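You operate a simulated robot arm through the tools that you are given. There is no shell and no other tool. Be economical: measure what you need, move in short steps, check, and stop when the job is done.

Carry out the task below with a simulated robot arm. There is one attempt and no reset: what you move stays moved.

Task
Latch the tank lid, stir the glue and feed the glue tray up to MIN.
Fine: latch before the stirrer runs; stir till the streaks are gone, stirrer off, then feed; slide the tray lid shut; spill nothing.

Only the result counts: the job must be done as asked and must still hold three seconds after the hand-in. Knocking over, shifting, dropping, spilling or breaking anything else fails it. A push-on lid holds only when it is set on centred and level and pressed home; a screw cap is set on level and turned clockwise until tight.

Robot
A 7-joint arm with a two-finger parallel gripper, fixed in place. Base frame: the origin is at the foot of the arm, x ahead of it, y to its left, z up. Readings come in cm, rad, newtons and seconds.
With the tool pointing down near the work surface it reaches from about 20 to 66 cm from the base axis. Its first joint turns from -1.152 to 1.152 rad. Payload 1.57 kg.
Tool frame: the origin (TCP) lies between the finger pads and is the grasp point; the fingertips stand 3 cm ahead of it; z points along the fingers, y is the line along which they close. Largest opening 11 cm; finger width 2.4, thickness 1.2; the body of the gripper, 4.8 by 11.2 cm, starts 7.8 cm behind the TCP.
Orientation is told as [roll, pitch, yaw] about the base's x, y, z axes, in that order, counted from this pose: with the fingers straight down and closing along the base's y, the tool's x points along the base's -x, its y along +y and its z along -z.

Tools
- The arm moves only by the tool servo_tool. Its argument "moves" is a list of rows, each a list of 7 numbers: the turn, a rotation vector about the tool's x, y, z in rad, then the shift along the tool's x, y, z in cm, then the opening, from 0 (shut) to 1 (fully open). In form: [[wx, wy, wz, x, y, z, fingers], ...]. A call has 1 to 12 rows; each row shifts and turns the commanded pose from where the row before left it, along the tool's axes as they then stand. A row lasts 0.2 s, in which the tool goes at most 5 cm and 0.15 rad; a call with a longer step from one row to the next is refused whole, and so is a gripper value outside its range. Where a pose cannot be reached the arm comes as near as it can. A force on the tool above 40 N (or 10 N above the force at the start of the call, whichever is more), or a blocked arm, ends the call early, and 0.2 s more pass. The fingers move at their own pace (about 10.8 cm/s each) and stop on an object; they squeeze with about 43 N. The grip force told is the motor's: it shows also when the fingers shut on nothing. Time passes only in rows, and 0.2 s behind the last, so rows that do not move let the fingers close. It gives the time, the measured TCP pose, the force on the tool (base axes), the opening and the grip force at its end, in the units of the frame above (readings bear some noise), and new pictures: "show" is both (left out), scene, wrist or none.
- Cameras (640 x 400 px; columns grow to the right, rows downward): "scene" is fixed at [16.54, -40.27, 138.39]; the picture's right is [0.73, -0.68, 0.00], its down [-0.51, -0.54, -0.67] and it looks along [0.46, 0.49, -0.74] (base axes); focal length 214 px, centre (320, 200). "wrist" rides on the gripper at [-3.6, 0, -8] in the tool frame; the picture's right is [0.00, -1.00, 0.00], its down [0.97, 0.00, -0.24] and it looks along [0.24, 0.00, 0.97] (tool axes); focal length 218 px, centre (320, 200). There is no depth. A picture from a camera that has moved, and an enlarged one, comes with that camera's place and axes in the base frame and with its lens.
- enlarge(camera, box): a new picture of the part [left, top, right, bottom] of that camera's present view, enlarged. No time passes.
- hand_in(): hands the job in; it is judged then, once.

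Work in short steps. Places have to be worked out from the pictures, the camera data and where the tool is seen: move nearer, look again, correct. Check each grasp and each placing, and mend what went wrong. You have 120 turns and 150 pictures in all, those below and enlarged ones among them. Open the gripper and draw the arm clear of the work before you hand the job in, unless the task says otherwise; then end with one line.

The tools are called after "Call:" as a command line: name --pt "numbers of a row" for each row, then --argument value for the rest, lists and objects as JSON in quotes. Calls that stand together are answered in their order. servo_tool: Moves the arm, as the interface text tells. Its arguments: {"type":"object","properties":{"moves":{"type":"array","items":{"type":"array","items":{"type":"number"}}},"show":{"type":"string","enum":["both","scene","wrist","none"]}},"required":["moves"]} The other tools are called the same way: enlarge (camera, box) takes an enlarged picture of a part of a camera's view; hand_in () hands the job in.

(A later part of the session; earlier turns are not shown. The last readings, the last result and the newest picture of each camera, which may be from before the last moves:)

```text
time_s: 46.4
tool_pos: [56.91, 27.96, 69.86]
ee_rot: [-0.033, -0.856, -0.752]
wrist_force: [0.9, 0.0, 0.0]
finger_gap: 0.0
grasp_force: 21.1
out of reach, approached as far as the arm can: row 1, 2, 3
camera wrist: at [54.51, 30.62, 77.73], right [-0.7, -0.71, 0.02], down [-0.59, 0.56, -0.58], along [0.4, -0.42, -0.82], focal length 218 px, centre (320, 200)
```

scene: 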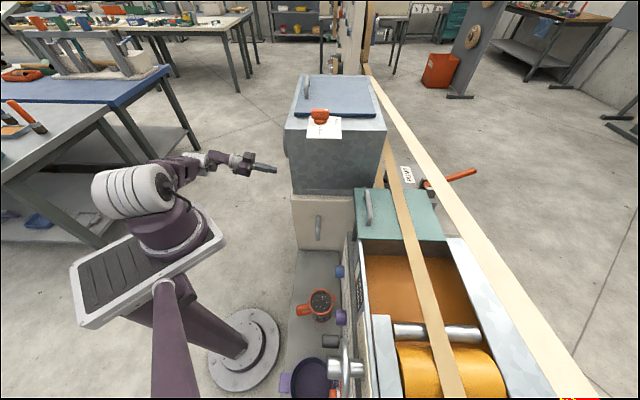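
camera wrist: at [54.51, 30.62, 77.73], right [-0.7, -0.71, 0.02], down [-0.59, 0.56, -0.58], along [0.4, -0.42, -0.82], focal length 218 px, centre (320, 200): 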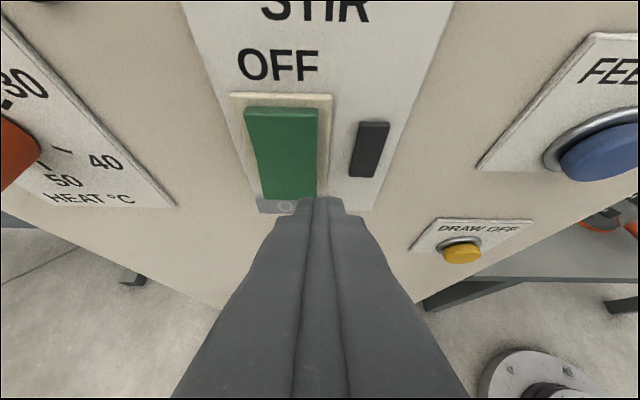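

Reach runs out with this yaw. Yawing the tool to point more radially outward should help, so I'll back off and yaw about +0.6.

Call:
servo_tool --pt "0 0 0 0 0 -4 0" --pt "-0.112 0 -0.098 0 0 0 0" --pt "-0.112 0 -0.098 0 0 0 0" --pt "-0.112 0 -0.098 0 0 0 0" --pt "-0.112 0 -0.098 0 0 0 0" --pt "0 0 0 0 0 0 0" --pt "0 0 0 0 0 0 0" --show "wrist"

```text
time_s: 48.0
tool_pos: [59.45, 37.71, 71.54]
ee_rot: [-0.005, -0.85, -0.267]
wrist_force: [-0.2, 0.0, 0.0]
finger_gap: 0.02
grasp_force: 21.5
out of reach, approached as far as the arm can: row 2, 3, 4, 5
camera wrist: at [56.02, 38.7, 79.55], right [-0.26, -0.96, 0.0], down [-0.79, 0.22, -0.57], along [0.55, -0.15, -0.82], focal length 218 px, centre (320, 200)
```

wrist: 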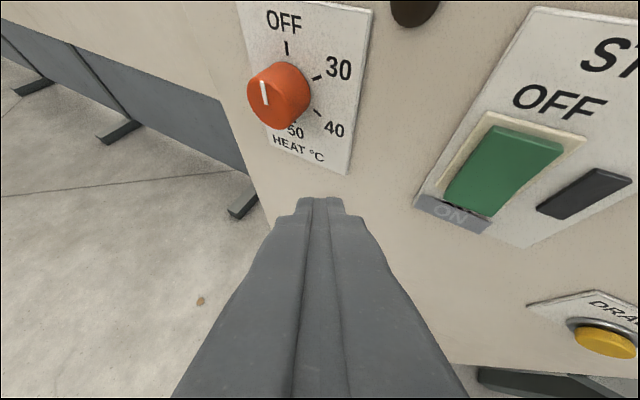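

The commanded pose has drifted below what is reachable (accumulated shortfall in z). I'll raise the command to bring it back into reach and re-measure.

Call:
servo_tool --pt "0 0 0 -2.27 0 -1.97 0" --pt "0 0 0 -2.27 0 -1.97 0" --pt "0 0 0 0 0 0 0" --pt "0 0 0 0 0 0 0" --show "wrist"

```text
time_s: 49.0
tool_pos: [59.36, 37.97, 77.61]
ee_rot: [0.001, -0.853, -0.268]
wrist_force: [-0.6, 0.6, -0.2]
finger_gap: 0.01
grasp_force: 21.2
camera wrist: at [55.96, 38.75, 85.55], right [-0.26, -0.96, 0.0], down [-0.79, 0.22, -0.57], along [0.55, -0.15, -0.82], focal length 218 px, centre (320, 200)
```

wrist: 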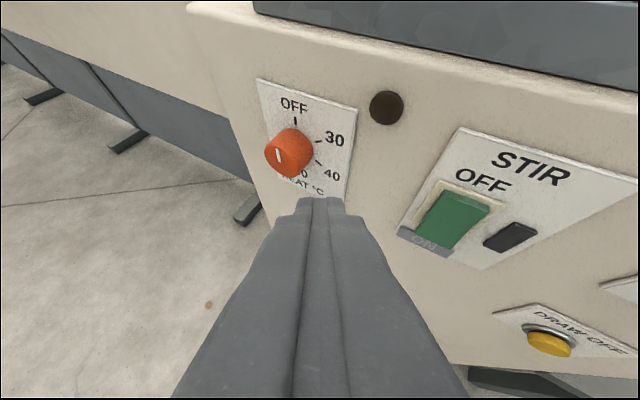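

Now commanded matches measured and this yaw reaches further out. The rocker's lower end is again at (60.6, 26.4, 68). Moving the tip just in front of it.

Call:
servo_tool --pt "0 0 0 0 -3 0 0" --pt "0 0 0 0 -3 0 0" --pt "0 0 0 0 -3.07 0 0" --pt "0 0 0 1.9 0 1.85 0" --pt "0 0 0 1.9 0 1.85 0" --pt "0 0 0 1.85 0 1.85 0" --pt "0 0 0 0 0 0 0" --show "wrist"

```text
time_s: 50.6
tool_pos: [57.51, 28.9, 69.78]
ee_rot: [-0.003, -0.851, -0.266]
wrist_force: [-0.1, 0.5, -0.5]
finger_gap: 0.02
grasp_force: 20.8
camera wrist: at [54.01, 29.67, 77.7], right [-0.26, -0.96, 0.0], down [-0.79, 0.22, -0.57], along [0.55, -0.15, -0.82], focal length 218 px, centre (320, 200)
```

wrist: 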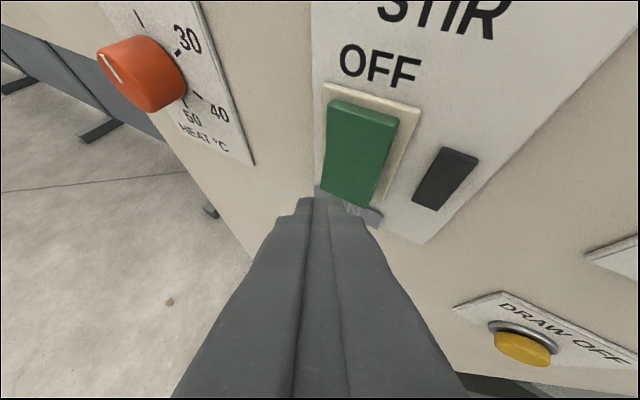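

The tip is right at the rocker's lower end. Pushing straight into the panel in small steps.

Call:
servo_tool --pt "0 0 0 -0.23 -0.2 0.26 0" --pt "0 0 0 -0.23 -0.2 0.26 0" --pt "0 0 0 -0.23 -0.2 0.26 0" --pt "0 0 0 -0.23 -0.2 0.26 0" --pt "0 0 0 -0.23 -0.2 0.26 0" --pt "0 0 0 0 0 0 0" --show "wrist"

```text
time_s: 52.0
tool_pos: [58.84, 27.54, 69.75]
ee_rot: [-0.001, -0.85, -0.266]
wrist_force: [-6.0, 6.0, -2.9]
finger_gap: 0.0
grasp_force: 21.2
camera wrist: at [55.32, 28.4, 77.61], right [-0.26, -0.96, 0.0], down [-0.79, 0.22, -0.57], along [0.55, -0.15, -0.82], focal length 218 px, centre (320, 200)
```

wrist: 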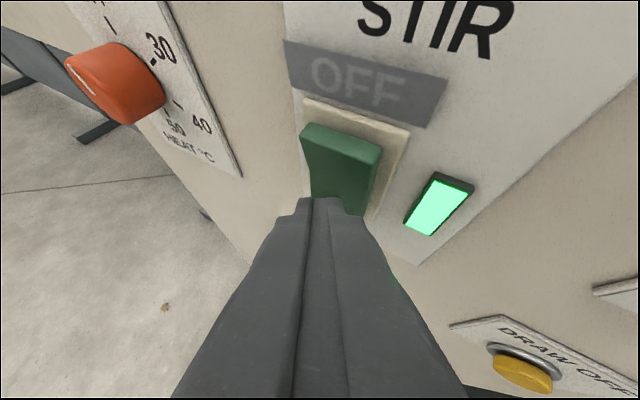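

The lamp is lit: the stirrer is running. I'll back off to watch the sight glass while it mixes.

Call:
servo_tool --pt "0 0 0 1.71 1.48 -1.97 0" --pt "0 0 0 -1.43 1.15 -3.95 0" --pt "0 0 0 -1.43 1.15 -3.95 0" --pt "0 0 0 -1.43 1.15 -3.95 0" --pt "0 0 0 -1.43 1.15 -3.95 0" --pt "0 0 0 -1.43 1.15 -3.95 0" --pt "0 0 0 -1.43 1.15 -3.95 0" --pt "0 0 0 0 0 0 0"

```text
time_s: 53.8
tool_pos: [46.74, 39.32, 91.89]
ee_rot: [-0.001, -0.853, -0.265]
wrist_force: [0.2, -0.9, -0.7]
finger_gap: 0.0
grasp_force: 21.6
camera wrist: at [43.23, 40.16, 99.91], right [-0.26, -0.96, 0.0], down [-0.79, 0.22, -0.57], along [0.55, -0.15, -0.82], focal length 218 px, centre (320, 200)
```

scene: 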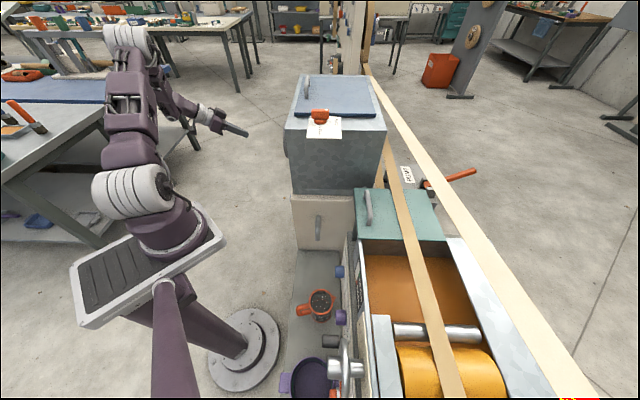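
wrist: 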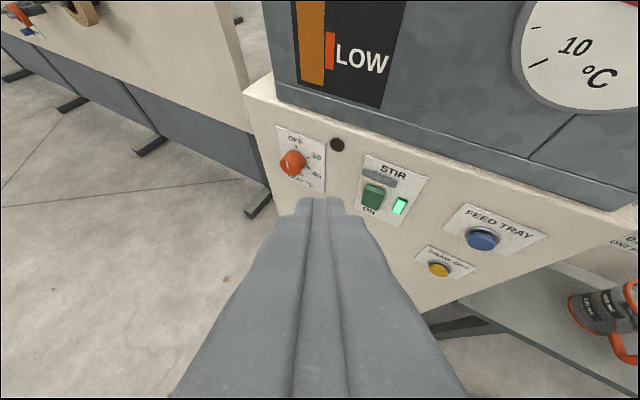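

Tilting up to view the whole sight glass.

Call:
servo_tool --pt "0 -0.15 0 0 0 0 0" --pt "0 -0.15 0 0 0 0 0" --pt "0 -0.15 0 0 0 0 0" --pt "0 -0.05 0 0 0 0 0" --pt "0 0 0 0 0 0 0" --show "wrist"

Call:
enlarge --camera "wrist" --box '[220, 0, 460, 200]'

```text
time_s: 55.0
tool_pos: [46.73, 39.37, 91.84]
ee_rot: [-0.003, -1.352, -0.263]
wrist_force: [0.2, -0.3, 0.0]
finger_gap: 0.0
grasp_force: 21.1
camera wrist: at [40.05, 41.15, 97.03], right [-0.26, -0.96, 0.0], down [-0.43, 0.12, -0.9], along [0.86, -0.24, -0.45], focal length 218 px, centre (320, 200)
```

wrist: 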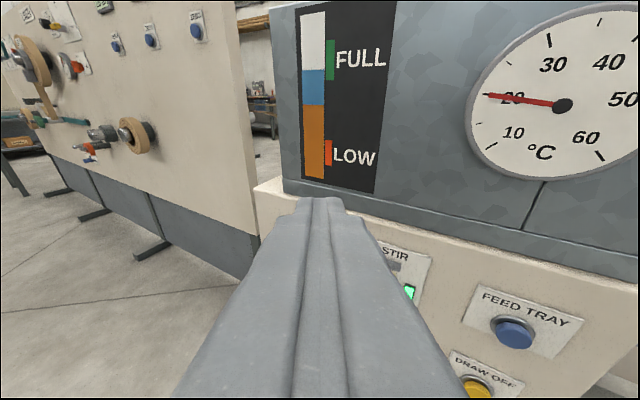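

```text
2.00 times, centred on (340, 100) of wrist
camera zoom: at [40.05, 41.15, 97.03], right [-0.26, -0.96, 0.0], down [-0.43, 0.12, -0.9], along [0.86, -0.24, -0.45], focal length 436 px, centre (280, 400)
```

zoom: 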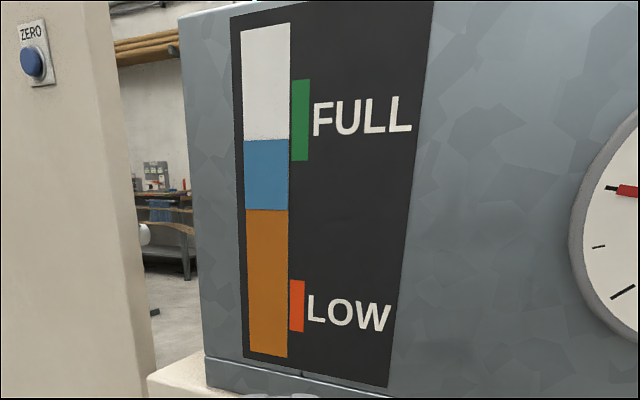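

The glass shows blue over orange with the stirrer on. I'll wait and watch.

Call:
servo_tool --pt "0 0 0 0 0 0 0" --pt "0 0 0 0 0 0 0" --pt "0 0 0 0 0 0 0" --pt "0 0 0 0 0 0 0" --pt "0 0 0 0 0 0 0" --pt "0 0 0 0 0 0 0" --pt "0 0 0 0 0 0 0" --pt "0 0 0 0 0 0 0" --pt "0 0 0 0 0 0 0" --pt "0 0 0 0 0 0 0" --pt "0 0 0 0 0 0 0" --pt "0 0 0 0 0 0 0" --show "wrist"

```text
time_s: 57.6
tool_pos: [46.81, 39.4, 91.83]
ee_rot: [-0.003, -1.351, -0.264]
wrist_force: [-0.6, 0.1, 0.8]
finger_gap: 0.0
grasp_force: 20.9
camera wrist: at [40.06, 41.15, 97.03], right [-0.26, -0.96, 0.0], down [-0.43, 0.12, -0.9], along [0.86, -0.24, -0.45], focal length 218 px, centre (320, 200)
```

wrist: 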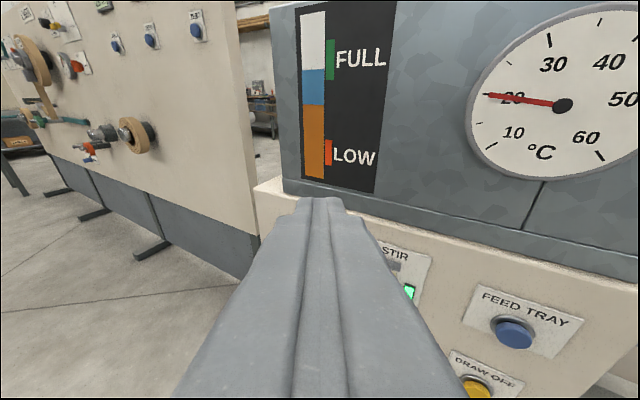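

Call:
enlarge --camera "wrist" --box '[280, 0, 400, 195]'

Call:
servo_tool --pt "0 0 0 0 0 0 0" --pt "0 0 0 0 0 0 0" --pt "0 0 0 0 0 0 0" --pt "0 0 0 0 0 0 0" --pt "0 0 0 0 0 0 0" --pt "0 0 0 0 0 0 0" --pt "0 0 0 0 0 0 0" --pt "0 0 0 0 0 0 0" --pt "0 0 0 0 0 0 0" --pt "0 0 0 0 0 0 0" --pt "0 0 0 0 0 0 0" --pt "0 0 0 0 0 0 0" --show "none"

Call:
enlarge --camera "wrist" --box '[280, 0, 400, 195]'

```text
2.05 times, centred on (340, 98) of wrist
camera zoom: at [40.06, 41.15, 97.03], right [-0.26, -0.96, 0.0], down [-0.43, 0.12, -0.9], along [0.86, -0.24, -0.45], focal length 448 px, centre (279, 410)
```

zoom: 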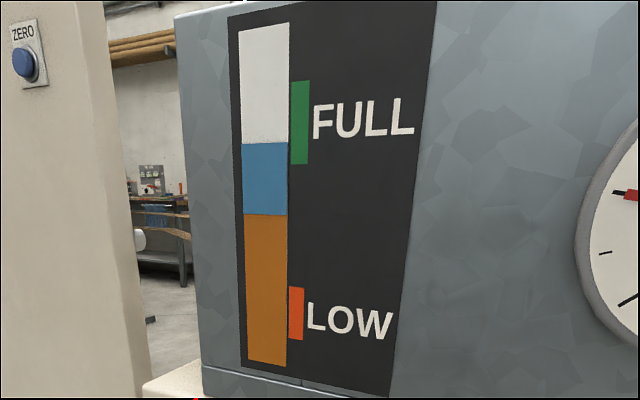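

```text
time_s: 60.2
tool_pos: [46.84, 39.52, 91.75]
ee_rot: [-0.004, -1.351, -0.264]
wrist_force: [-0.5, -0.4, 0.3]
finger_gap: 0.0
grasp_force: 21.3
```

```text
2.05 times, centred on (340, 98) of wrist
camera zoom: at [40.06, 41.15, 97.03], right [-0.26, -0.96, 0.0], down [-0.43, 0.12, -0.9], along [0.86, -0.24, -0.45], focal length 448 px, centre (279, 410)
```

zoom: 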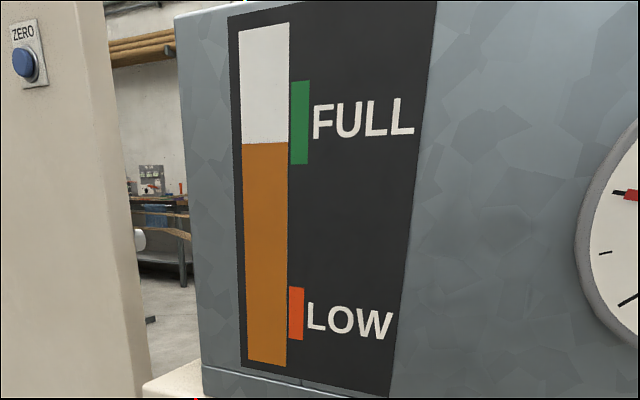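

Mixed: the blue is gone. Returning to the rocker's upper end to switch it off.

Call:
servo_tool --pt "0 0.15 0 0 0 0 0" --pt "0 0.15 0 0 0 0 0" --pt "0 0.15 0 0 0 0 0" --pt "0 0.05 0 0 0 0 0" --pt "0 0 0 0.9 -1.16 3.58 0" --pt "0 0 0 0.9 -1.16 3.58 0" --pt "0 0 0 0.9 -1.16 3.58 0" --pt "0 0 0 0.9 -1.16 3.58 0" --pt "0 0 0 0.9 -1.16 3.58 0" --pt "0 0 0 0.9 -1.16 3.58 0" --pt "0 0 0 0 0 0 0" --show "wrist"

```text
time_s: 62.6
tool_pos: [57.15, 29.3, 73.63]
ee_rot: [0.0, -0.852, -0.268]
wrist_force: [0.6, -0.5, 0.4]
finger_gap: 0.0
grasp_force: 21.7
camera wrist: at [53.67, 30.3, 81.58], right [-0.26, -0.96, 0.0], down [-0.79, 0.22, -0.57], along [0.55, -0.15, -0.82], focal length 218 px, centre (320, 200)
```

wrist: 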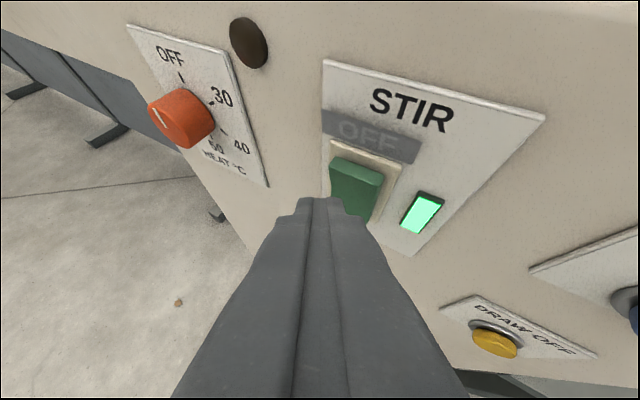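

Aligned with the upper end (edge at z≈73.5, contact at 72.5). Pushing in.

Call:
servo_tool --pt "0 0 0 -0.23 -0.2 0.26 0" --pt "0 0 0 -0.23 -0.2 0.26 0" --pt "0 0 0 -0.23 -0.2 0.26 0" --pt "0 0 0 -0.23 -0.2 0.26 0" --pt "0 0 0 -0.23 -0.2 0.26 0" --pt "0 0 0 -0.23 -0.2 0.26 0" --pt "0 0 0 0 0 0 0" --show "wrist"

```text
time_s: 64.2
tool_pos: [59.09, 27.84, 73.62]
ee_rot: [-0.002, -0.853, -0.264]
wrist_force: [0.6, 0.2, 0.4]
finger_gap: 0.0
grasp_force: 21.3
camera wrist: at [55.39, 28.54, 81.6], right [-0.26, -0.96, 0.0], down [-0.79, 0.22, -0.57], along [0.55, -0.15, -0.82], focal length 218 px, centre (320, 200)
```

wrist: 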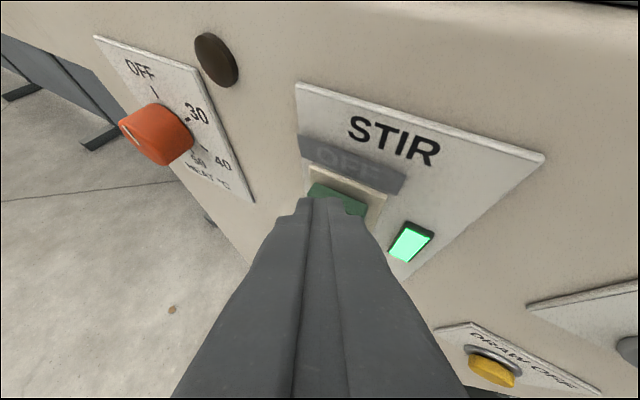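

No contact force yet; continuing.

Call:
servo_tool --pt "0 0 0 -0.23 -0.2 0.26 0" --pt "0 0 0 -0.23 -0.2 0.26 0" --pt "0 0 0 -0.23 -0.2 0.26 0" --pt "0 0 0 0 0 0 0" --show "wrist"

```text
time_s: 65.2
tool_pos: [59.58, 27.18, 73.64]
ee_rot: [0.001, -0.848, -0.265]
wrist_force: [-26.8, 12.7, 15.6]
finger_gap: 0.02
grasp_force: 21.7
camera wrist: at [56.0, 27.97, 81.61], right [-0.26, -0.97, 0.0], down [-0.79, 0.21, -0.57], along [0.55, -0.15, -0.82], focal length 218 px, centre (320, 200)
```

wrist: 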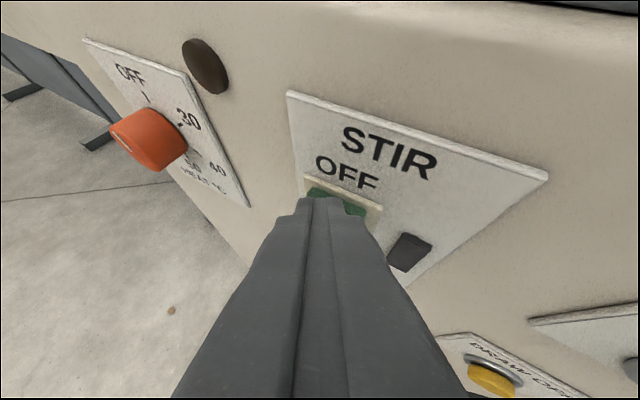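

Stirrer is off (lamp dark). I'll back away, and check whether the scene camera can read the tray gauge edge-on for monitoring the feed.

Call:
servo_tool --pt "0 0 0 1.71 1.48 -1.97 0" --pt "0 0 0 1.14 1.0 -1.31 0" --pt "0 0 0 0 -4.5 0 0" --pt "0 0 0 0 0 0 0" --show "none"

Call:
enlarge --camera "scene" --box '[338, 240, 388, 330]'

```text
time_s: 66.2
tool_pos: [54.91, 26.08, 73.56]
ee_rot: [-0.002, -0.851, -0.264]
wrist_force: [-0.6, -0.1, 0.7]
finger_gap: 0.0
grasp_force: 21.2
```

```text
4.44 times, centred on (363, 285) of scene
camera zoom: at [16.53, -40.27, 138.39], right [0.73, -0.68, 0.0], down [-0.51, -0.54, -0.67], along [0.46, 0.49, -0.74], focal length 953 px, centre (129, -178)
```

zoom: 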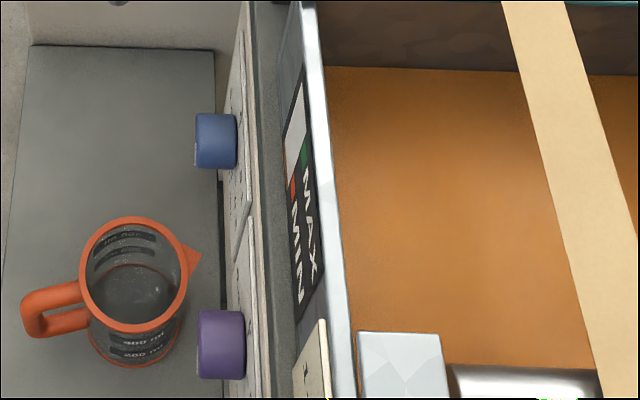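

Call:
enlarge --camera "scene" --box '[355, 255, 367, 290]'

```text
11.43 times, centred on (361, 272) of scene
camera zoom: at [16.53, -40.27, 138.39], right [0.73, -0.68, 0.0], down [-0.51, -0.54, -0.67], along [0.46, 0.49, -0.74], focal length 2451 px, centre (-149, -629)
```

zoom: 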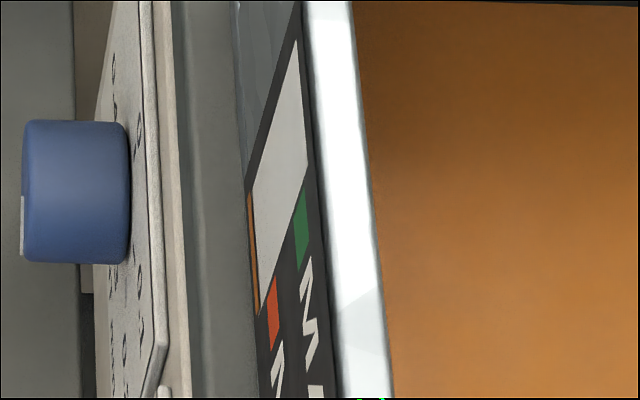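

The gauge reads clearly from the scene camera: orange at the bottom, red MIN tab, green MAX tab. Now I'll yaw face-on and move to the FEED TRAY button.

Call:
servo_tool --pt "0 0 0 0 0 -1.5 0" --pt "0.098 0 0.0855 0 0 0 0" --pt "0.098 0 0.0855 0 0 0 0" --pt "0.098 0 0.0855 0 0 0 0" --pt "0.098 0 0.0855 0 0 0 0" --pt "0 0 0 0.58 -4.03 0 0" --pt "0 0 0 0.58 -4.03 0 0" --pt "0 0 0 0.58 -4.03 0 0" --pt "0 0 0 0 0 0 0" --show "wrist"

```text
time_s: 68.2
tool_pos: [47.7, 21.29, 73.79]
ee_rot: [-0.009, -0.852, -0.783]
wrist_force: [-1.1, 0.1, -1.2]
finger_gap: 0.02
grasp_force: 21.0
out of reach, approached as far as the arm can: row 8
camera wrist: at [45.18, 23.82, 81.68], right [-0.71, -0.7, 0.01], down [-0.58, 0.58, -0.57], along [0.4, -0.41, -0.82], focal length 218 px, centre (320, 200)
```

wrist: 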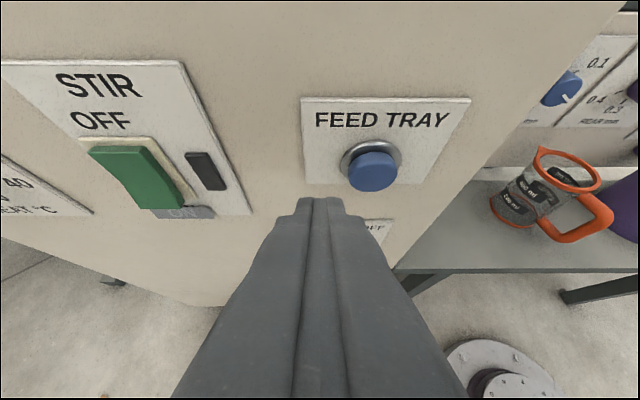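

Reach fails at this yaw so near the base. The button face is at about (49.6, 14.7, 71.5). I'll steepen and yaw back a little, then slide over.

Call:
servo_tool --pt "0 0.13 0 0 0 0 0" --pt "0 0.12 0 0 0 0 0" --pt "-0.07 0 -0.103 0 0 0 0" --pt "-0.07 0 -0.103 0 0 0 0" --pt "0 0 0 0.34 -1.6 -0.23 0" --pt "0 0 0 0.34 -1.6 -0.23 0" --pt "0 0 0 0 0 0 0" --pt "0 0 0 0 0 0 0" --show "wrist"

```text
time_s: 70.0
tool_pos: [49.75, 24.51, 74.41]
ee_rot: [-0.011, -0.601, -0.534]
wrist_force: [-0.1, -0.6, 0.1]
finger_gap: 0.0
grasp_force: 21.5
out of reach, approached as far as the arm can: row 3, 4, 5, 6
camera wrist: at [48.57, 25.39, 83.04], right [-0.51, -0.86, 0.01], down [-0.8, 0.48, -0.35], along [0.3, -0.19, -0.94], focal length 218 px, centre (320, 200)
```

wrist: 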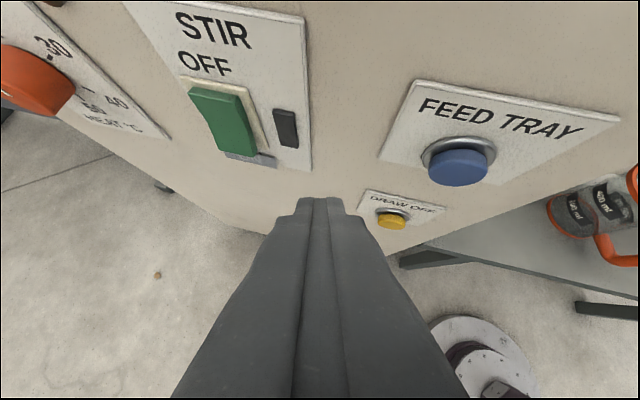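

The limit is in the wrist twist. I'll roll the tool back (roll doesn't matter for pressing) and point it again at the panel.

Call:
servo_tool --pt "0 0 -0.15 0 0 0 0" --pt "0 0 -0.15 0 0 0 0" --pt "0 0 -0.15 0 0 0 0" --pt "0 0 -0.15 0 0 0 0" --pt "0.14 -0.042 0 0 0 0 0" --pt "0.14 -0.042 0 0 0 0 0" --pt "0 0 0 0 0 0 0" --pt "0 0 0 0 0 0 0" --show "wrist"

```text
time_s: 71.8
tool_pos: [49.72, 24.84, 74.55]
ee_rot: [-0.678, -0.556, 0.205]
wrist_force: [-0.8, -0.1, 0.7]
finger_gap: 0.01
grasp_force: 20.9
camera wrist: at [48.59, 29.46, 81.6], right [-0.17, -0.83, 0.53], down [-0.93, -0.04, -0.35], along [0.31, -0.56, -0.77], focal length 218 px, centre (320, 200)
```

wrist: 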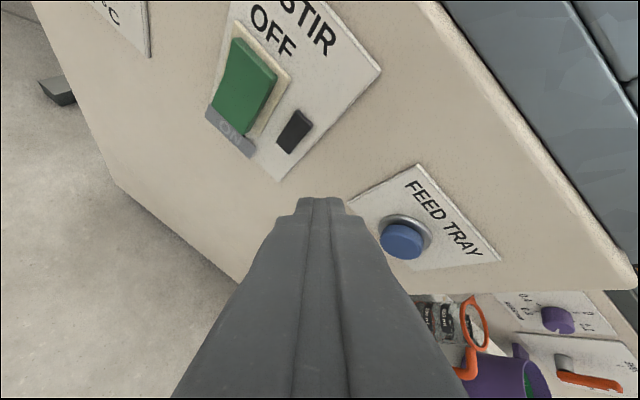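

In reach now. The button is at about (49.7, 14.8, 71.3). Moving to a 1.5 cm stand-off in front of it.

Call:
servo_tool --pt "0 0 0 1.79 -1.55 1.11 0" --pt "0 0 0 1.79 -1.55 1.11 0" --pt "0 0 0 1.79 -1.55 1.11 0" --pt "0 0 0 0 0 0 0" --pt "0 0 0 0 0 0 0" --show "wrist"

```text
time_s: 73.0
tool_pos: [46.49, 18.04, 71.78]
ee_rot: [-0.673, -0.557, 0.203]
wrist_force: [0.7, 0.0, 0.4]
finger_gap: 0.02
grasp_force: 21.8
camera wrist: at [45.17, 22.93, 78.98], right [-0.17, -0.83, 0.53], down [-0.93, -0.04, -0.35], along [0.32, -0.56, -0.77], focal length 218 px, centre (320, 200)
```

wrist: 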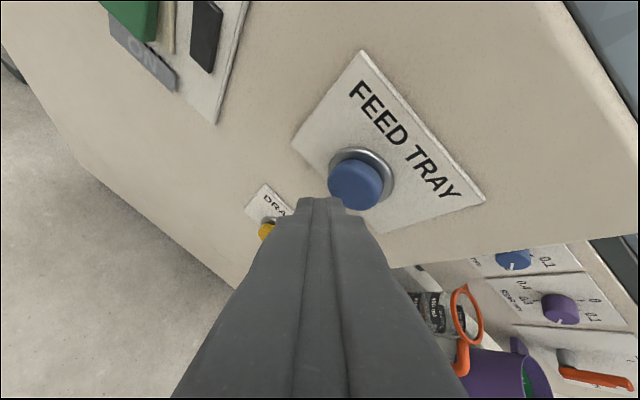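

The tip corner is lined up with the button. Pushing in small steps and watching force.

Call:
servo_tool --pt "0 0 0 -0.15 -0.2 0.1 0" --pt "0 0 0 -0.14 -0.14 0.22 0" --pt "0 0 0 -0.14 -0.14 0.22 0" --pt "0 0 0 -0.14 -0.14 0.22 0" --show "wrist"

Call:
enlarge --camera "scene" --box '[355, 255, 367, 290]'

```text
time_s: 74.0
tool_pos: [46.94, 17.33, 72.05]
ee_rot: [-0.674, -0.557, 0.204]
wrist_force: [-0.6, -0.2, -0.2]
finger_gap: 0.01
grasp_force: 20.5
camera wrist: at [45.81, 22.07, 79.18], right [-0.17, -0.83, 0.53], down [-0.93, -0.04, -0.35], along [0.32, -0.56, -0.77], focal length 218 px, centre (320, 200)
```

wrist: 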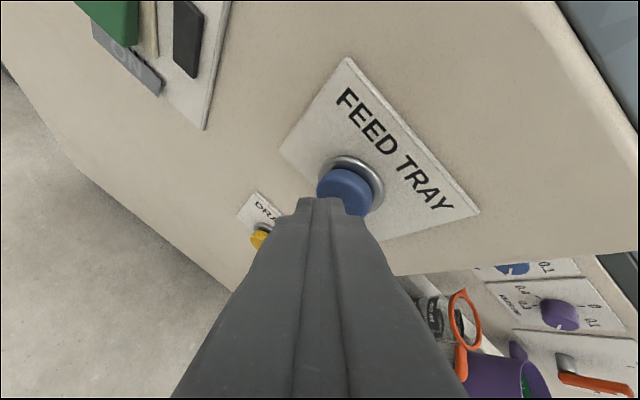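

```text
11.43 times, centred on (361, 272) of scene
camera zoom: at [16.54, -40.27, 138.39], right [0.73, -0.68, 0.0], down [-0.51, -0.54, -0.67], along [0.46, 0.49, -0.74], focal length 2451 px, centre (-149, -629)
```

zoom: 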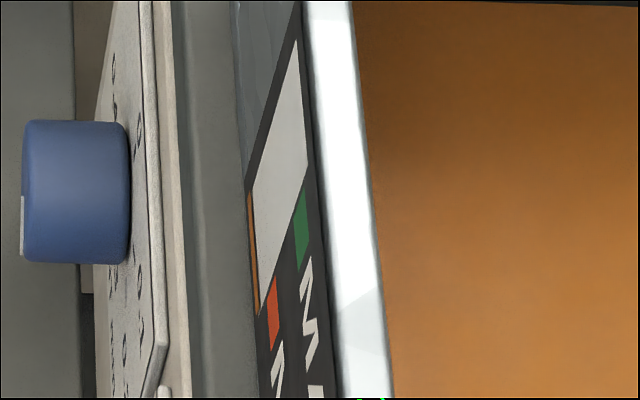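

No contact yet. A bit further.

Call:
servo_tool --pt "0 0 0 -0.14 -0.14 0.22 0" --pt "0 0 0 -0.14 -0.14 0.22 0" --show "none"

Call:
enlarge --camera "scene" --box '[355, 255, 367, 290]'

```text
time_s: 74.6
tool_pos: [47.43, 17.01, 71.96]
ee_rot: [-0.676, -0.556, 0.204]
wrist_force: [0.1, -0.1, 0.0]
finger_gap: 0.01
grasp_force: 21.2
```

```text
11.43 times, centred on (361, 272) of scene
camera zoom: at [16.54, -40.27, 138.39], right [0.73, -0.68, 0.0], down [-0.51, -0.54, -0.67], along [0.46, 0.49, -0.74], focal length 2451 px, centre (-149, -629)
```

zoom: 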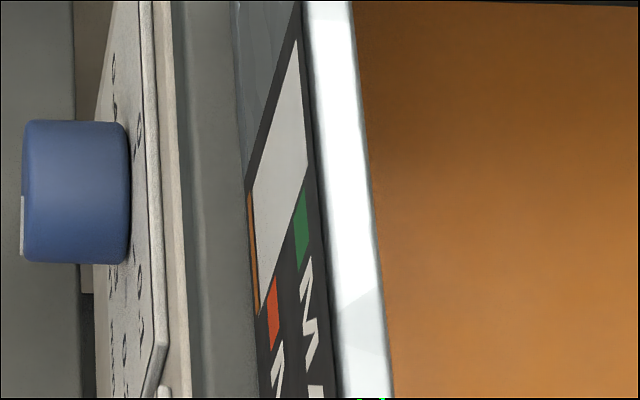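

Call:
servo_tool --pt "0 0 0 -0.14 -0.14 0.22 0" --pt "0 0 0 -0.14 -0.14 0.22 0" --show "wrist"

```text
time_s: 75.2
tool_pos: [47.73, 16.55, 71.94]
ee_rot: [-0.677, -0.555, 0.204]
wrist_force: [-2.5, 2.2, 0.0]
finger_gap: 0.01
grasp_force: 21.8
camera wrist: at [46.62, 21.25, 79.15], right [-0.16, -0.83, 0.53], down [-0.93, -0.04, -0.35], along [0.31, -0.55, -0.77], focal length 218 px, centre (320, 200)
```

wrist: 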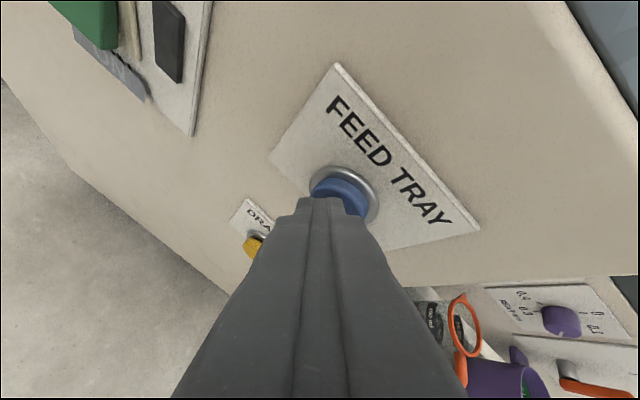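

Contact, and the button is going in. One more step, then read the gauge.

Call:
servo_tool --pt "0 0 0 -0.14 -0.14 0.22 0" --show "none"

Call:
enlarge --camera "scene" --box '[355, 255, 367, 290]'

```text
time_s: 75.6
tool_pos: [48.0, 16.34, 71.89]
ee_rot: [-0.674, -0.553, 0.203]
wrist_force: [-8.5, 7.4, -1.1]
finger_gap: 0.0
grasp_force: 21.7
```

```text
11.43 times, centred on (361, 272) of scene
camera zoom: at [16.52, -40.25, 138.39], right [0.73, -0.68, 0.0], down [-0.51, -0.54, -0.67], along [0.46, 0.49, -0.74], focal length 2451 px, centre (-149, -629)
```

zoom: 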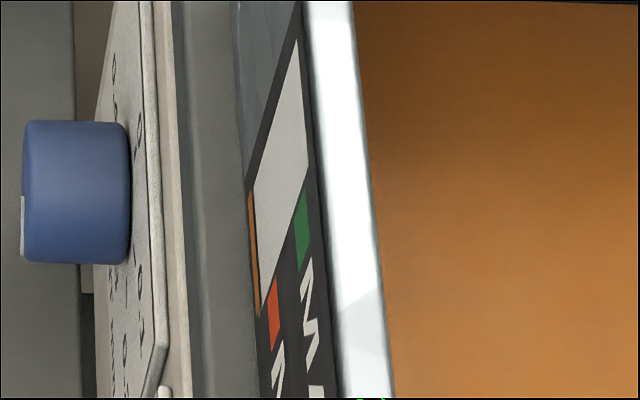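

Maybe starting to rise. Holding 0.8 s and re-reading.

Call:
servo_tool --pt "0 0 0 0 0 0 0" --pt "0 0 0 0 0 0 0" --pt "0 0 0 0 0 0 0" --show "none"

Call:
enlarge --camera "scene" --box '[355, 255, 367, 290]'

```text
time_s: 76.4
tool_pos: [48.01, 16.42, 72.01]
ee_rot: [-0.677, -0.557, 0.204]
wrist_force: [-8.6, 8.8, -0.9]
finger_gap: 0.0
grasp_force: 21.5
```

```text
11.43 times, centred on (361, 272) of scene
camera zoom: at [16.52, -40.25, 138.4], right [0.73, -0.68, 0.0], down [-0.51, -0.54, -0.67], along [0.46, 0.49, -0.74], focal length 2451 px, centre (-149, -629)
```

zoom: 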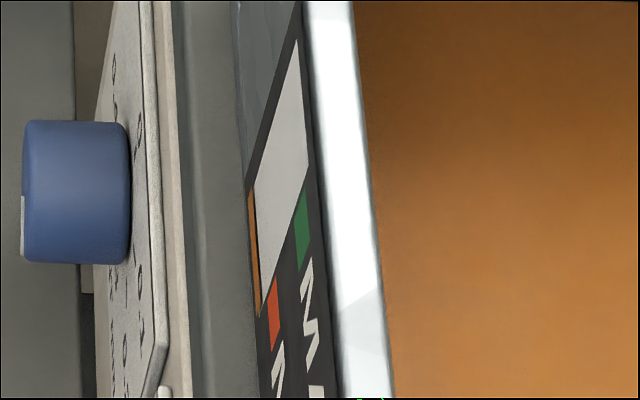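

The level is rising slowly (about 3 px per 0.8 s); MIN is about 10–14 px away. Holding 1.6 s more.

Call:
servo_tool --pt "0 0 0 0 0 0 0" --pt "0 0 0 0 0 0 0" --pt "0 0 0 0 0 0 0" --pt "0 0 0 0 0 0 0" --pt "0 0 0 0 0 0 0" --pt "0 0 0 0 0 0 0" --pt "0 0 0 0 0 0 0" --show "none"

Call:
enlarge --camera "scene" --box '[356, 258, 364, 278]'

```text
time_s: 78.0
tool_pos: [48.03, 16.23, 72.09]
ee_rot: [-0.677, -0.558, 0.205]
wrist_force: [-9.3, 9.5, -0.2]
finger_gap: 0.0
grasp_force: 21.5
```

```text
16.00 times, centred on (360, 268) of scene
camera zoom: at [16.52, -40.25, 138.4], right [0.73, -0.68, 0.0], down [-0.51, -0.54, -0.67], along [0.46, 0.49, -0.74], focal length 3432 px, centre (-320, -888)
```

zoom: 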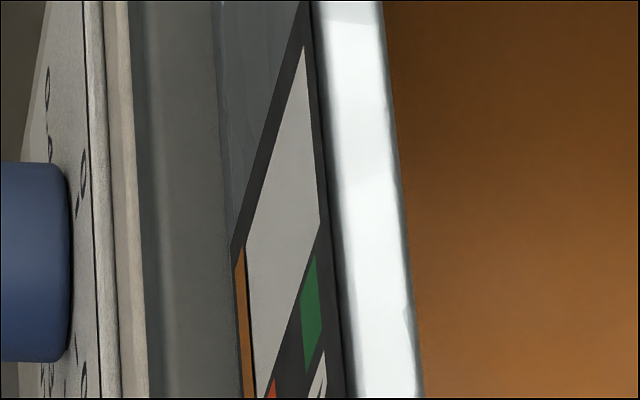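

Call:
enlarge --camera "scene" --box '[355, 268, 365, 286]'

```text
16.00 times, centred on (360, 277) of scene
camera zoom: at [16.52, -40.25, 138.4], right [0.73, -0.68, 0.0], down [-0.51, -0.54, -0.67], along [0.46, 0.49, -0.74], focal length 3432 px, centre (-320, -1032)
```

zoom: 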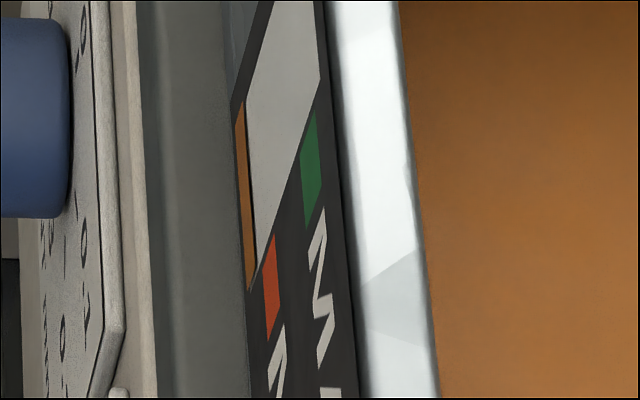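

The boundary is at x≈256 (bar bottom 249); the MIN tab spans about 262–275. Holding 2.6 s more.

Call:
servo_tool --pt "0 0 0 0 0 0 0" --pt "0 0 0 0 0 0 0" --pt "0 0 0 0 0 0 0" --pt "0 0 0 0 0 0 0" --pt "0 0 0 0 0 0 0" --pt "0 0 0 0 0 0 0" --pt "0 0 0 0 0 0 0" --pt "0 0 0 0 0 0 0" --pt "0 0 0 0 0 0 0" --pt "0 0 0 0 0 0 0" --pt "0 0 0 0 0 0 0" --pt "0 0 0 0 0 0 0" --show "scene"

Call:
enlarge --camera "scene" --box '[355, 268, 365, 286]'

```text
time_s: 80.6
tool_pos: [47.98, 16.26, 72.04]
ee_rot: [-0.675, -0.558, 0.205]
wrist_force: [-9.8, 10.9, -0.1]
finger_gap: 0.0
grasp_force: 21.0
```

scene: 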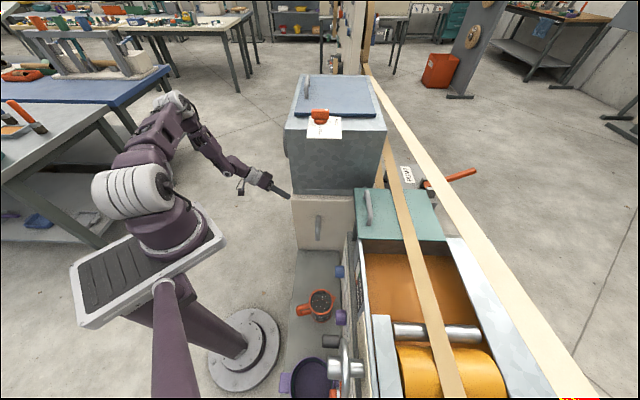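

```text
16.00 times, centred on (360, 277) of scene
camera zoom: at [16.52, -40.25, 138.4], right [0.73, -0.68, 0.0], down [-0.51, -0.54, -0.67], along [0.46, 0.49, -0.74], focal length 3432 px, centre (-320, -1032)
```

zoom: 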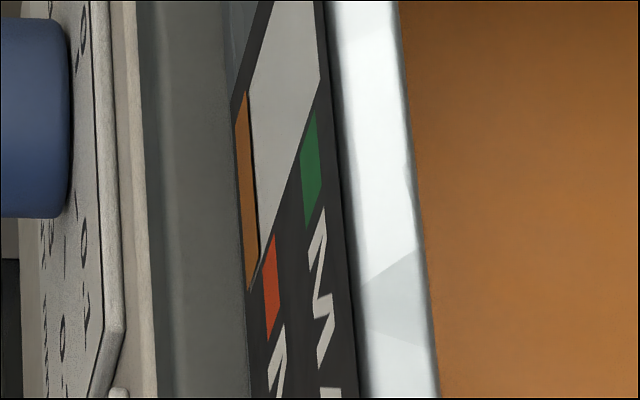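

Boundary ≈260, about 1.5 px/s. I'll hold 5.2 s more and check.

Call:
servo_tool --pt "0 0 0 0 0 0 0" --pt "0 0 0 0 0 0 0" --pt "0 0 0 0 0 0 0" --pt "0 0 0 0 0 0 0" --pt "0 0 0 0 0 0 0" --pt "0 0 0 0 0 0 0" --pt "0 0 0 0 0 0 0" --pt "0 0 0 0 0 0 0" --pt "0 0 0 0 0 0 0" --pt "0 0 0 0 0 0 0" --pt "0 0 0 0 0 0 0" --pt "0 0 0 0 0 0 0" --show "none"

Call:
servo_tool --pt "0 0 0 0 0 0 0" --pt "0 0 0 0 0 0 0" --pt "0 0 0 0 0 0 0" --pt "0 0 0 0 0 0 0" --pt "0 0 0 0 0 0 0" --pt "0 0 0 0 0 0 0" --pt "0 0 0 0 0 0 0" --pt "0 0 0 0 0 0 0" --show "none"

Call:
enlarge --camera "scene" --box '[355, 268, 365, 286]'

```text
time_s: 83.2
tool_pos: [48.03, 16.31, 72.03]
ee_rot: [-0.676, -0.558, 0.202]
wrist_force: [-8.9, 10.0, 0.0]
finger_gap: 0.01
grasp_force: 21.0
```

```text
time_s: 85.0
tool_pos: [48.1, 16.35, 71.88]
ee_rot: [-0.675, -0.557, 0.203]
wrist_force: [-10.1, 9.8, -0.1]
finger_gap: 0.0
grasp_force: 20.7
```

```text
16.00 times, centred on (360, 277) of scene
camera zoom: at [16.52, -40.25, 138.4], right [0.73, -0.68, 0.0], down [-0.51, -0.54, -0.67], along [0.46, 0.49, -0.74], focal length 3432 px, centre (-320, -1032)
```

zoom: 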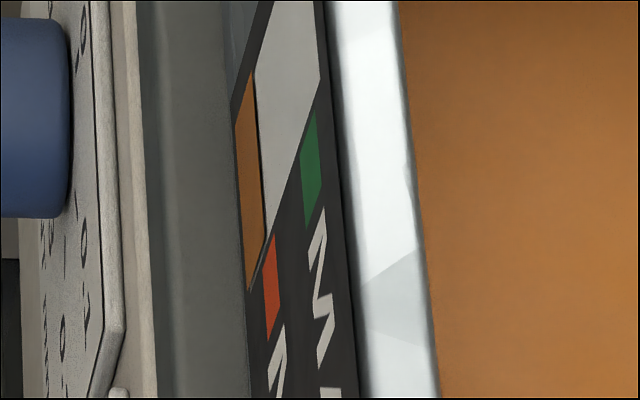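

Level is about 40% up the MIN tab. One more second or so, then release the button.

Call:
servo_tool --pt "0 0 0 0 0 0 0" --pt "0 0 0 0 0 0 0" --pt "0 0 0 0 0 0 0" --pt "0 0 0 0 0 0 0" --pt "0 0 0 0 0 0 0" --pt "0 0 0 0.93 0.93 -1.5 0" --pt "0 0 0 1.38 1.4 -2.24 0" --pt "0 0 0 0 0 0 0" --show "wrist"

Call:
enlarge --camera "scene" --box '[355, 268, 365, 286]'

```text
time_s: 86.8
tool_pos: [44.62, 19.79, 72.14]
ee_rot: [-0.677, -0.558, 0.204]
wrist_force: [0.2, -0.5, -0.3]
finger_gap: 0.02
grasp_force: 21.4
camera wrist: at [43.48, 24.46, 79.2], right [-0.17, -0.83, 0.53], down [-0.93, -0.04, -0.35], along [0.32, -0.56, -0.77], focal length 218 px, centre (320, 200)
```

wrist: 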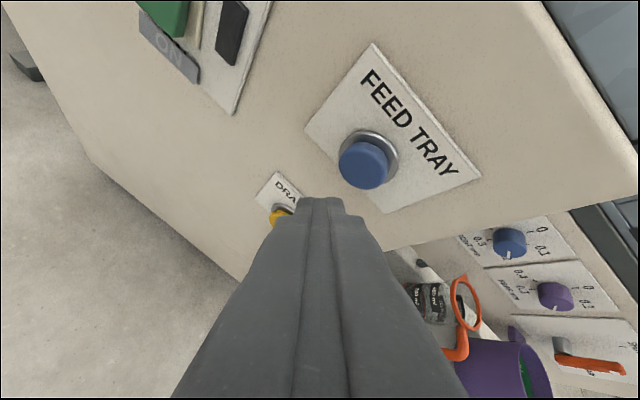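

```text
16.00 times, centred on (360, 277) of scene
camera zoom: at [16.54, -40.27, 138.39], right [0.73, -0.68, 0.0], down [-0.51, -0.54, -0.67], along [0.46, 0.49, -0.74], focal length 3432 px, centre (-320, -1032)
```

zoom: 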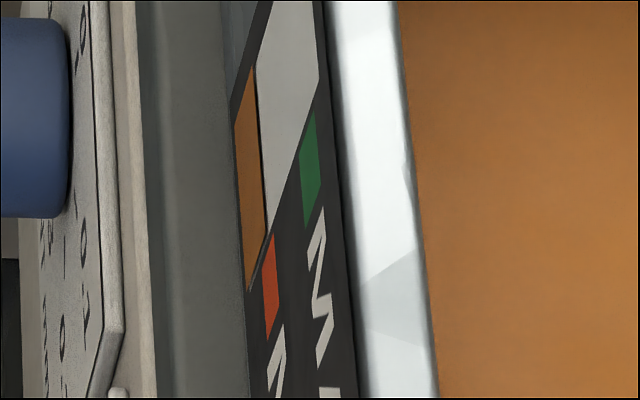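

The level is now mid MIN tab and the button is released. Next is the tray lid. I'll rise and bring the tool vertical.

Call:
servo_tool --pt "0 0 0 -2.36 -2.39 -2.98 0" --pt "0 0 0 -2.36 -2.39 -2.98 0" --pt "0 0 0 -2.36 -2.39 -2.98 0" --pt "0 0 0 -2.36 -2.39 -2.98 0" --pt "0 0 0 -2.36 -2.39 -2.98 0" --pt "0 0 0 -2.36 -2.39 -2.98 0" --pt "0 0 0 -2.36 -2.39 -2.98 0" --pt "0 0 0 -2.36 -2.39 -2.98 0" --show "none"

Call:
servo_tool --pt "-0.1 0.0995 0 0 0 0 0" --pt "-0.1 0.0995 0 0 0 0 0" --pt "-0.1 0.0995 0 0 0 0 0" --pt "-0.1 0.0995 0 0 0 0 0" --pt "-0.1 0.0995 0 0 0 0 0.4" --pt "-0.1 0.0995 0 0 0 0 0.4" --pt "0 0 0 0 0 -4 0.4" --pt "0 0 0 0 0 -4 0.4" --pt "0 0 0 0 0 0 0.4" --show "none"

```text
time_s: 88.6
tool_pos: [44.31, 19.79, 107.95]
ee_rot: [-0.676, -0.554, 0.204]
wrist_force: [1.0, 0.3, 0.2]
finger_gap: 0.03
grasp_force: 22.0
```

```text
time_s: 90.6
tool_pos: [44.37, 19.79, 115.9]
ee_rot: [0.001, 0.001, 0.003]
wrist_force: [0.2, -0.2, 0.8]
finger_gap: 4.4
grasp_force: 0.1
```

Vertical at yaw 0. Moving over to above the tray lid handle and turning to yaw 0.785.

Call:
servo_tool --pt "0 0 0 -1.06 -4.81 -0.25 0.4" --pt "0 0 0 -1.06 -4.81 -0.25 0.4" --pt "0 0 0 -1.06 -4.81 -0.25 0.4" --pt "0 0 0 -1.06 -4.81 -0.25 0.4" --pt "0 0 0 -1.06 -4.81 -0.25 0.4" --pt "0 0 0 -1.06 -4.81 -0.25 0.4" --pt "0 0 0 -1.06 -4.81 -0.25 0.4" --pt "0 0 0 -1.06 -4.81 -0.25 0.4" --pt "0 0 -0.131 0 0 0 0.4" --pt "0 0 -0.131 0 0 0 0.4" --pt "0 0 -0.131 0 0 0 0.4" --pt "0 0 -0.131 0 0 0 0.4" --show "none"

Call:
servo_tool --pt "0 0 -0.131 0 0 0 0.4" --pt "0 0 -0.131 0 0 0 0.4" --pt "0 0 0 0 0 0 0.4"

```text
time_s: 93.2
tool_pos: [53.09, -18.76, 117.98]
ee_rot: [0.0, 0.001, 0.53]
wrist_force: [-0.1, -0.2, 0.3]
finger_gap: 4.39
grasp_force: 0.1
```

```text
time_s: 94.0
tool_pos: [53.17, -18.7, 117.91]
ee_rot: [0.0, -0.002, 0.79]
wrist_force: [0.0, 0.4, -0.2]
finger_gap: 4.39
grasp_force: 0.0
camera wrist: at [55.7, -16.26, 126.0], right [0.71, -0.7, 0.0], down [-0.68, -0.69, 0.24], along [-0.17, -0.17, -0.97], focal length 218 px, centre (320, 200)
```

scene: 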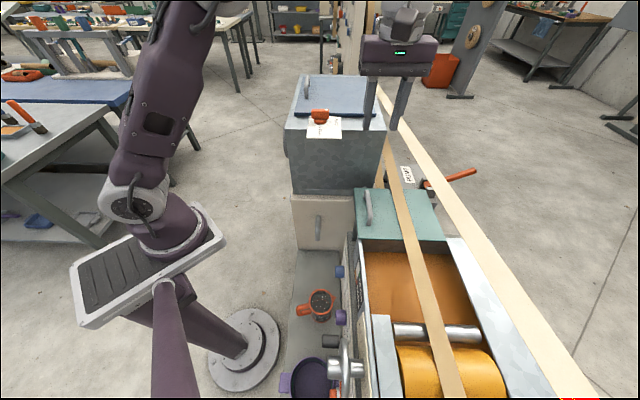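
wrist: 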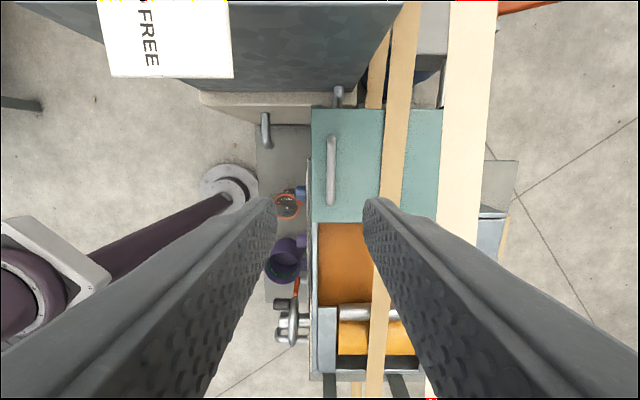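

The handle is at about (54.1, -20.5, 90.5). The wide cream belt runs above at z≈109, about 9 cm to the far side, so I'll lean the hand 0.2 rad toward the near side to keep it clear, then approach along the tool axis.

Call:
servo_tool --pt "0.1 0 0 0.3 1.8 0 0.4" --pt "0.1 0 0 0.3 1.8 0 0.4" --pt "0 0 0 0 0 4.5 0.4" --pt "0 0 0 0 0 4.5 0.4" --pt "0 0 0 0 0 4.5 0.4" --pt "0 0 0 0 0 4 0.4" --pt "0 0 0 0 0 0 0.4"

```text
time_s: 95.6
tool_pos: [52.49, -18.84, 100.72]
ee_rot: [-0.2, 0.0, 0.79]
wrist_force: [0.5, -0.2, 0.5]
finger_gap: 4.39
grasp_force: 0.1
camera wrist: at [53.96, -15.28, 108.56], right [0.7, -0.69, 0.2], down [-0.72, -0.66, 0.24], along [-0.03, -0.31, -0.95], focal length 218 px, centre (320, 200)
```

scene: 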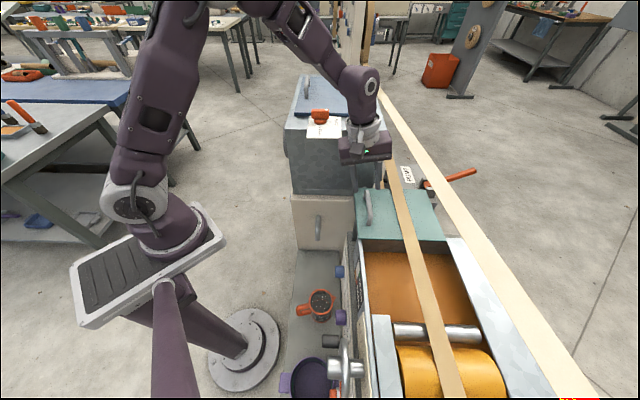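
wrist: 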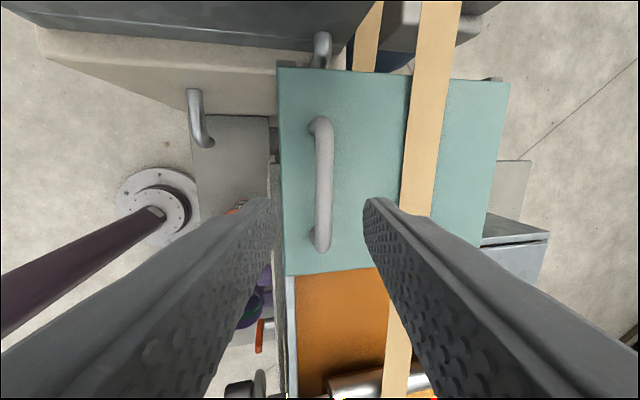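

Handle bar estimated at (54.4, -20.3, 90.8). A small lateral correction, then lowering to TCP ≈ 92 so the fingertips straddle the bar without touching the lid.

Call:
servo_tool --pt "0 0 0 -0.2 -0.35 3 0.4" --pt "0 0 0 0 0 3 0.4" --pt "0 0 0 0 0 2.6 0.4" --pt "0 0 0 0 0 0 0.4"

```text
time_s: 96.6
tool_pos: [54.08, -20.18, 92.37]
ee_rot: [-0.201, 0.0, 0.791]
wrist_force: [-0.3, -0.6, -0.5]
finger_gap: 4.41
grasp_force: 0.0
camera wrist: at [55.63, -16.65, 100.19], right [0.7, -0.69, 0.2], down [-0.72, -0.66, 0.24], along [-0.03, -0.31, -0.95], focal length 218 px, centre (320, 200)
```

scene: 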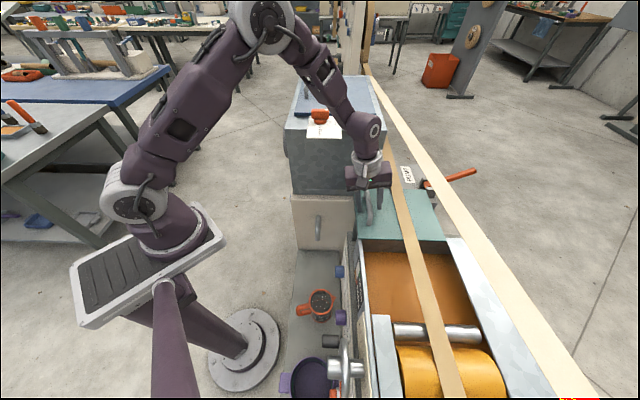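
wrist: 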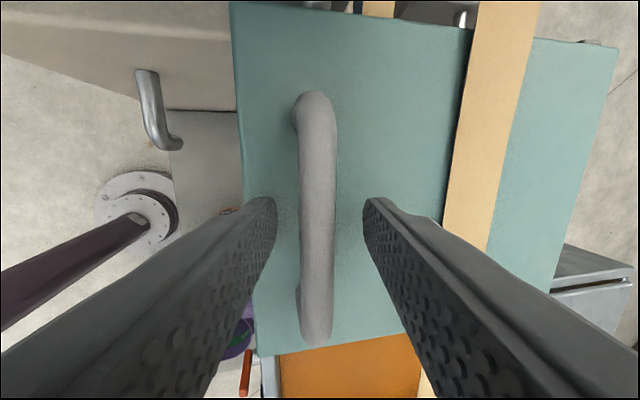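

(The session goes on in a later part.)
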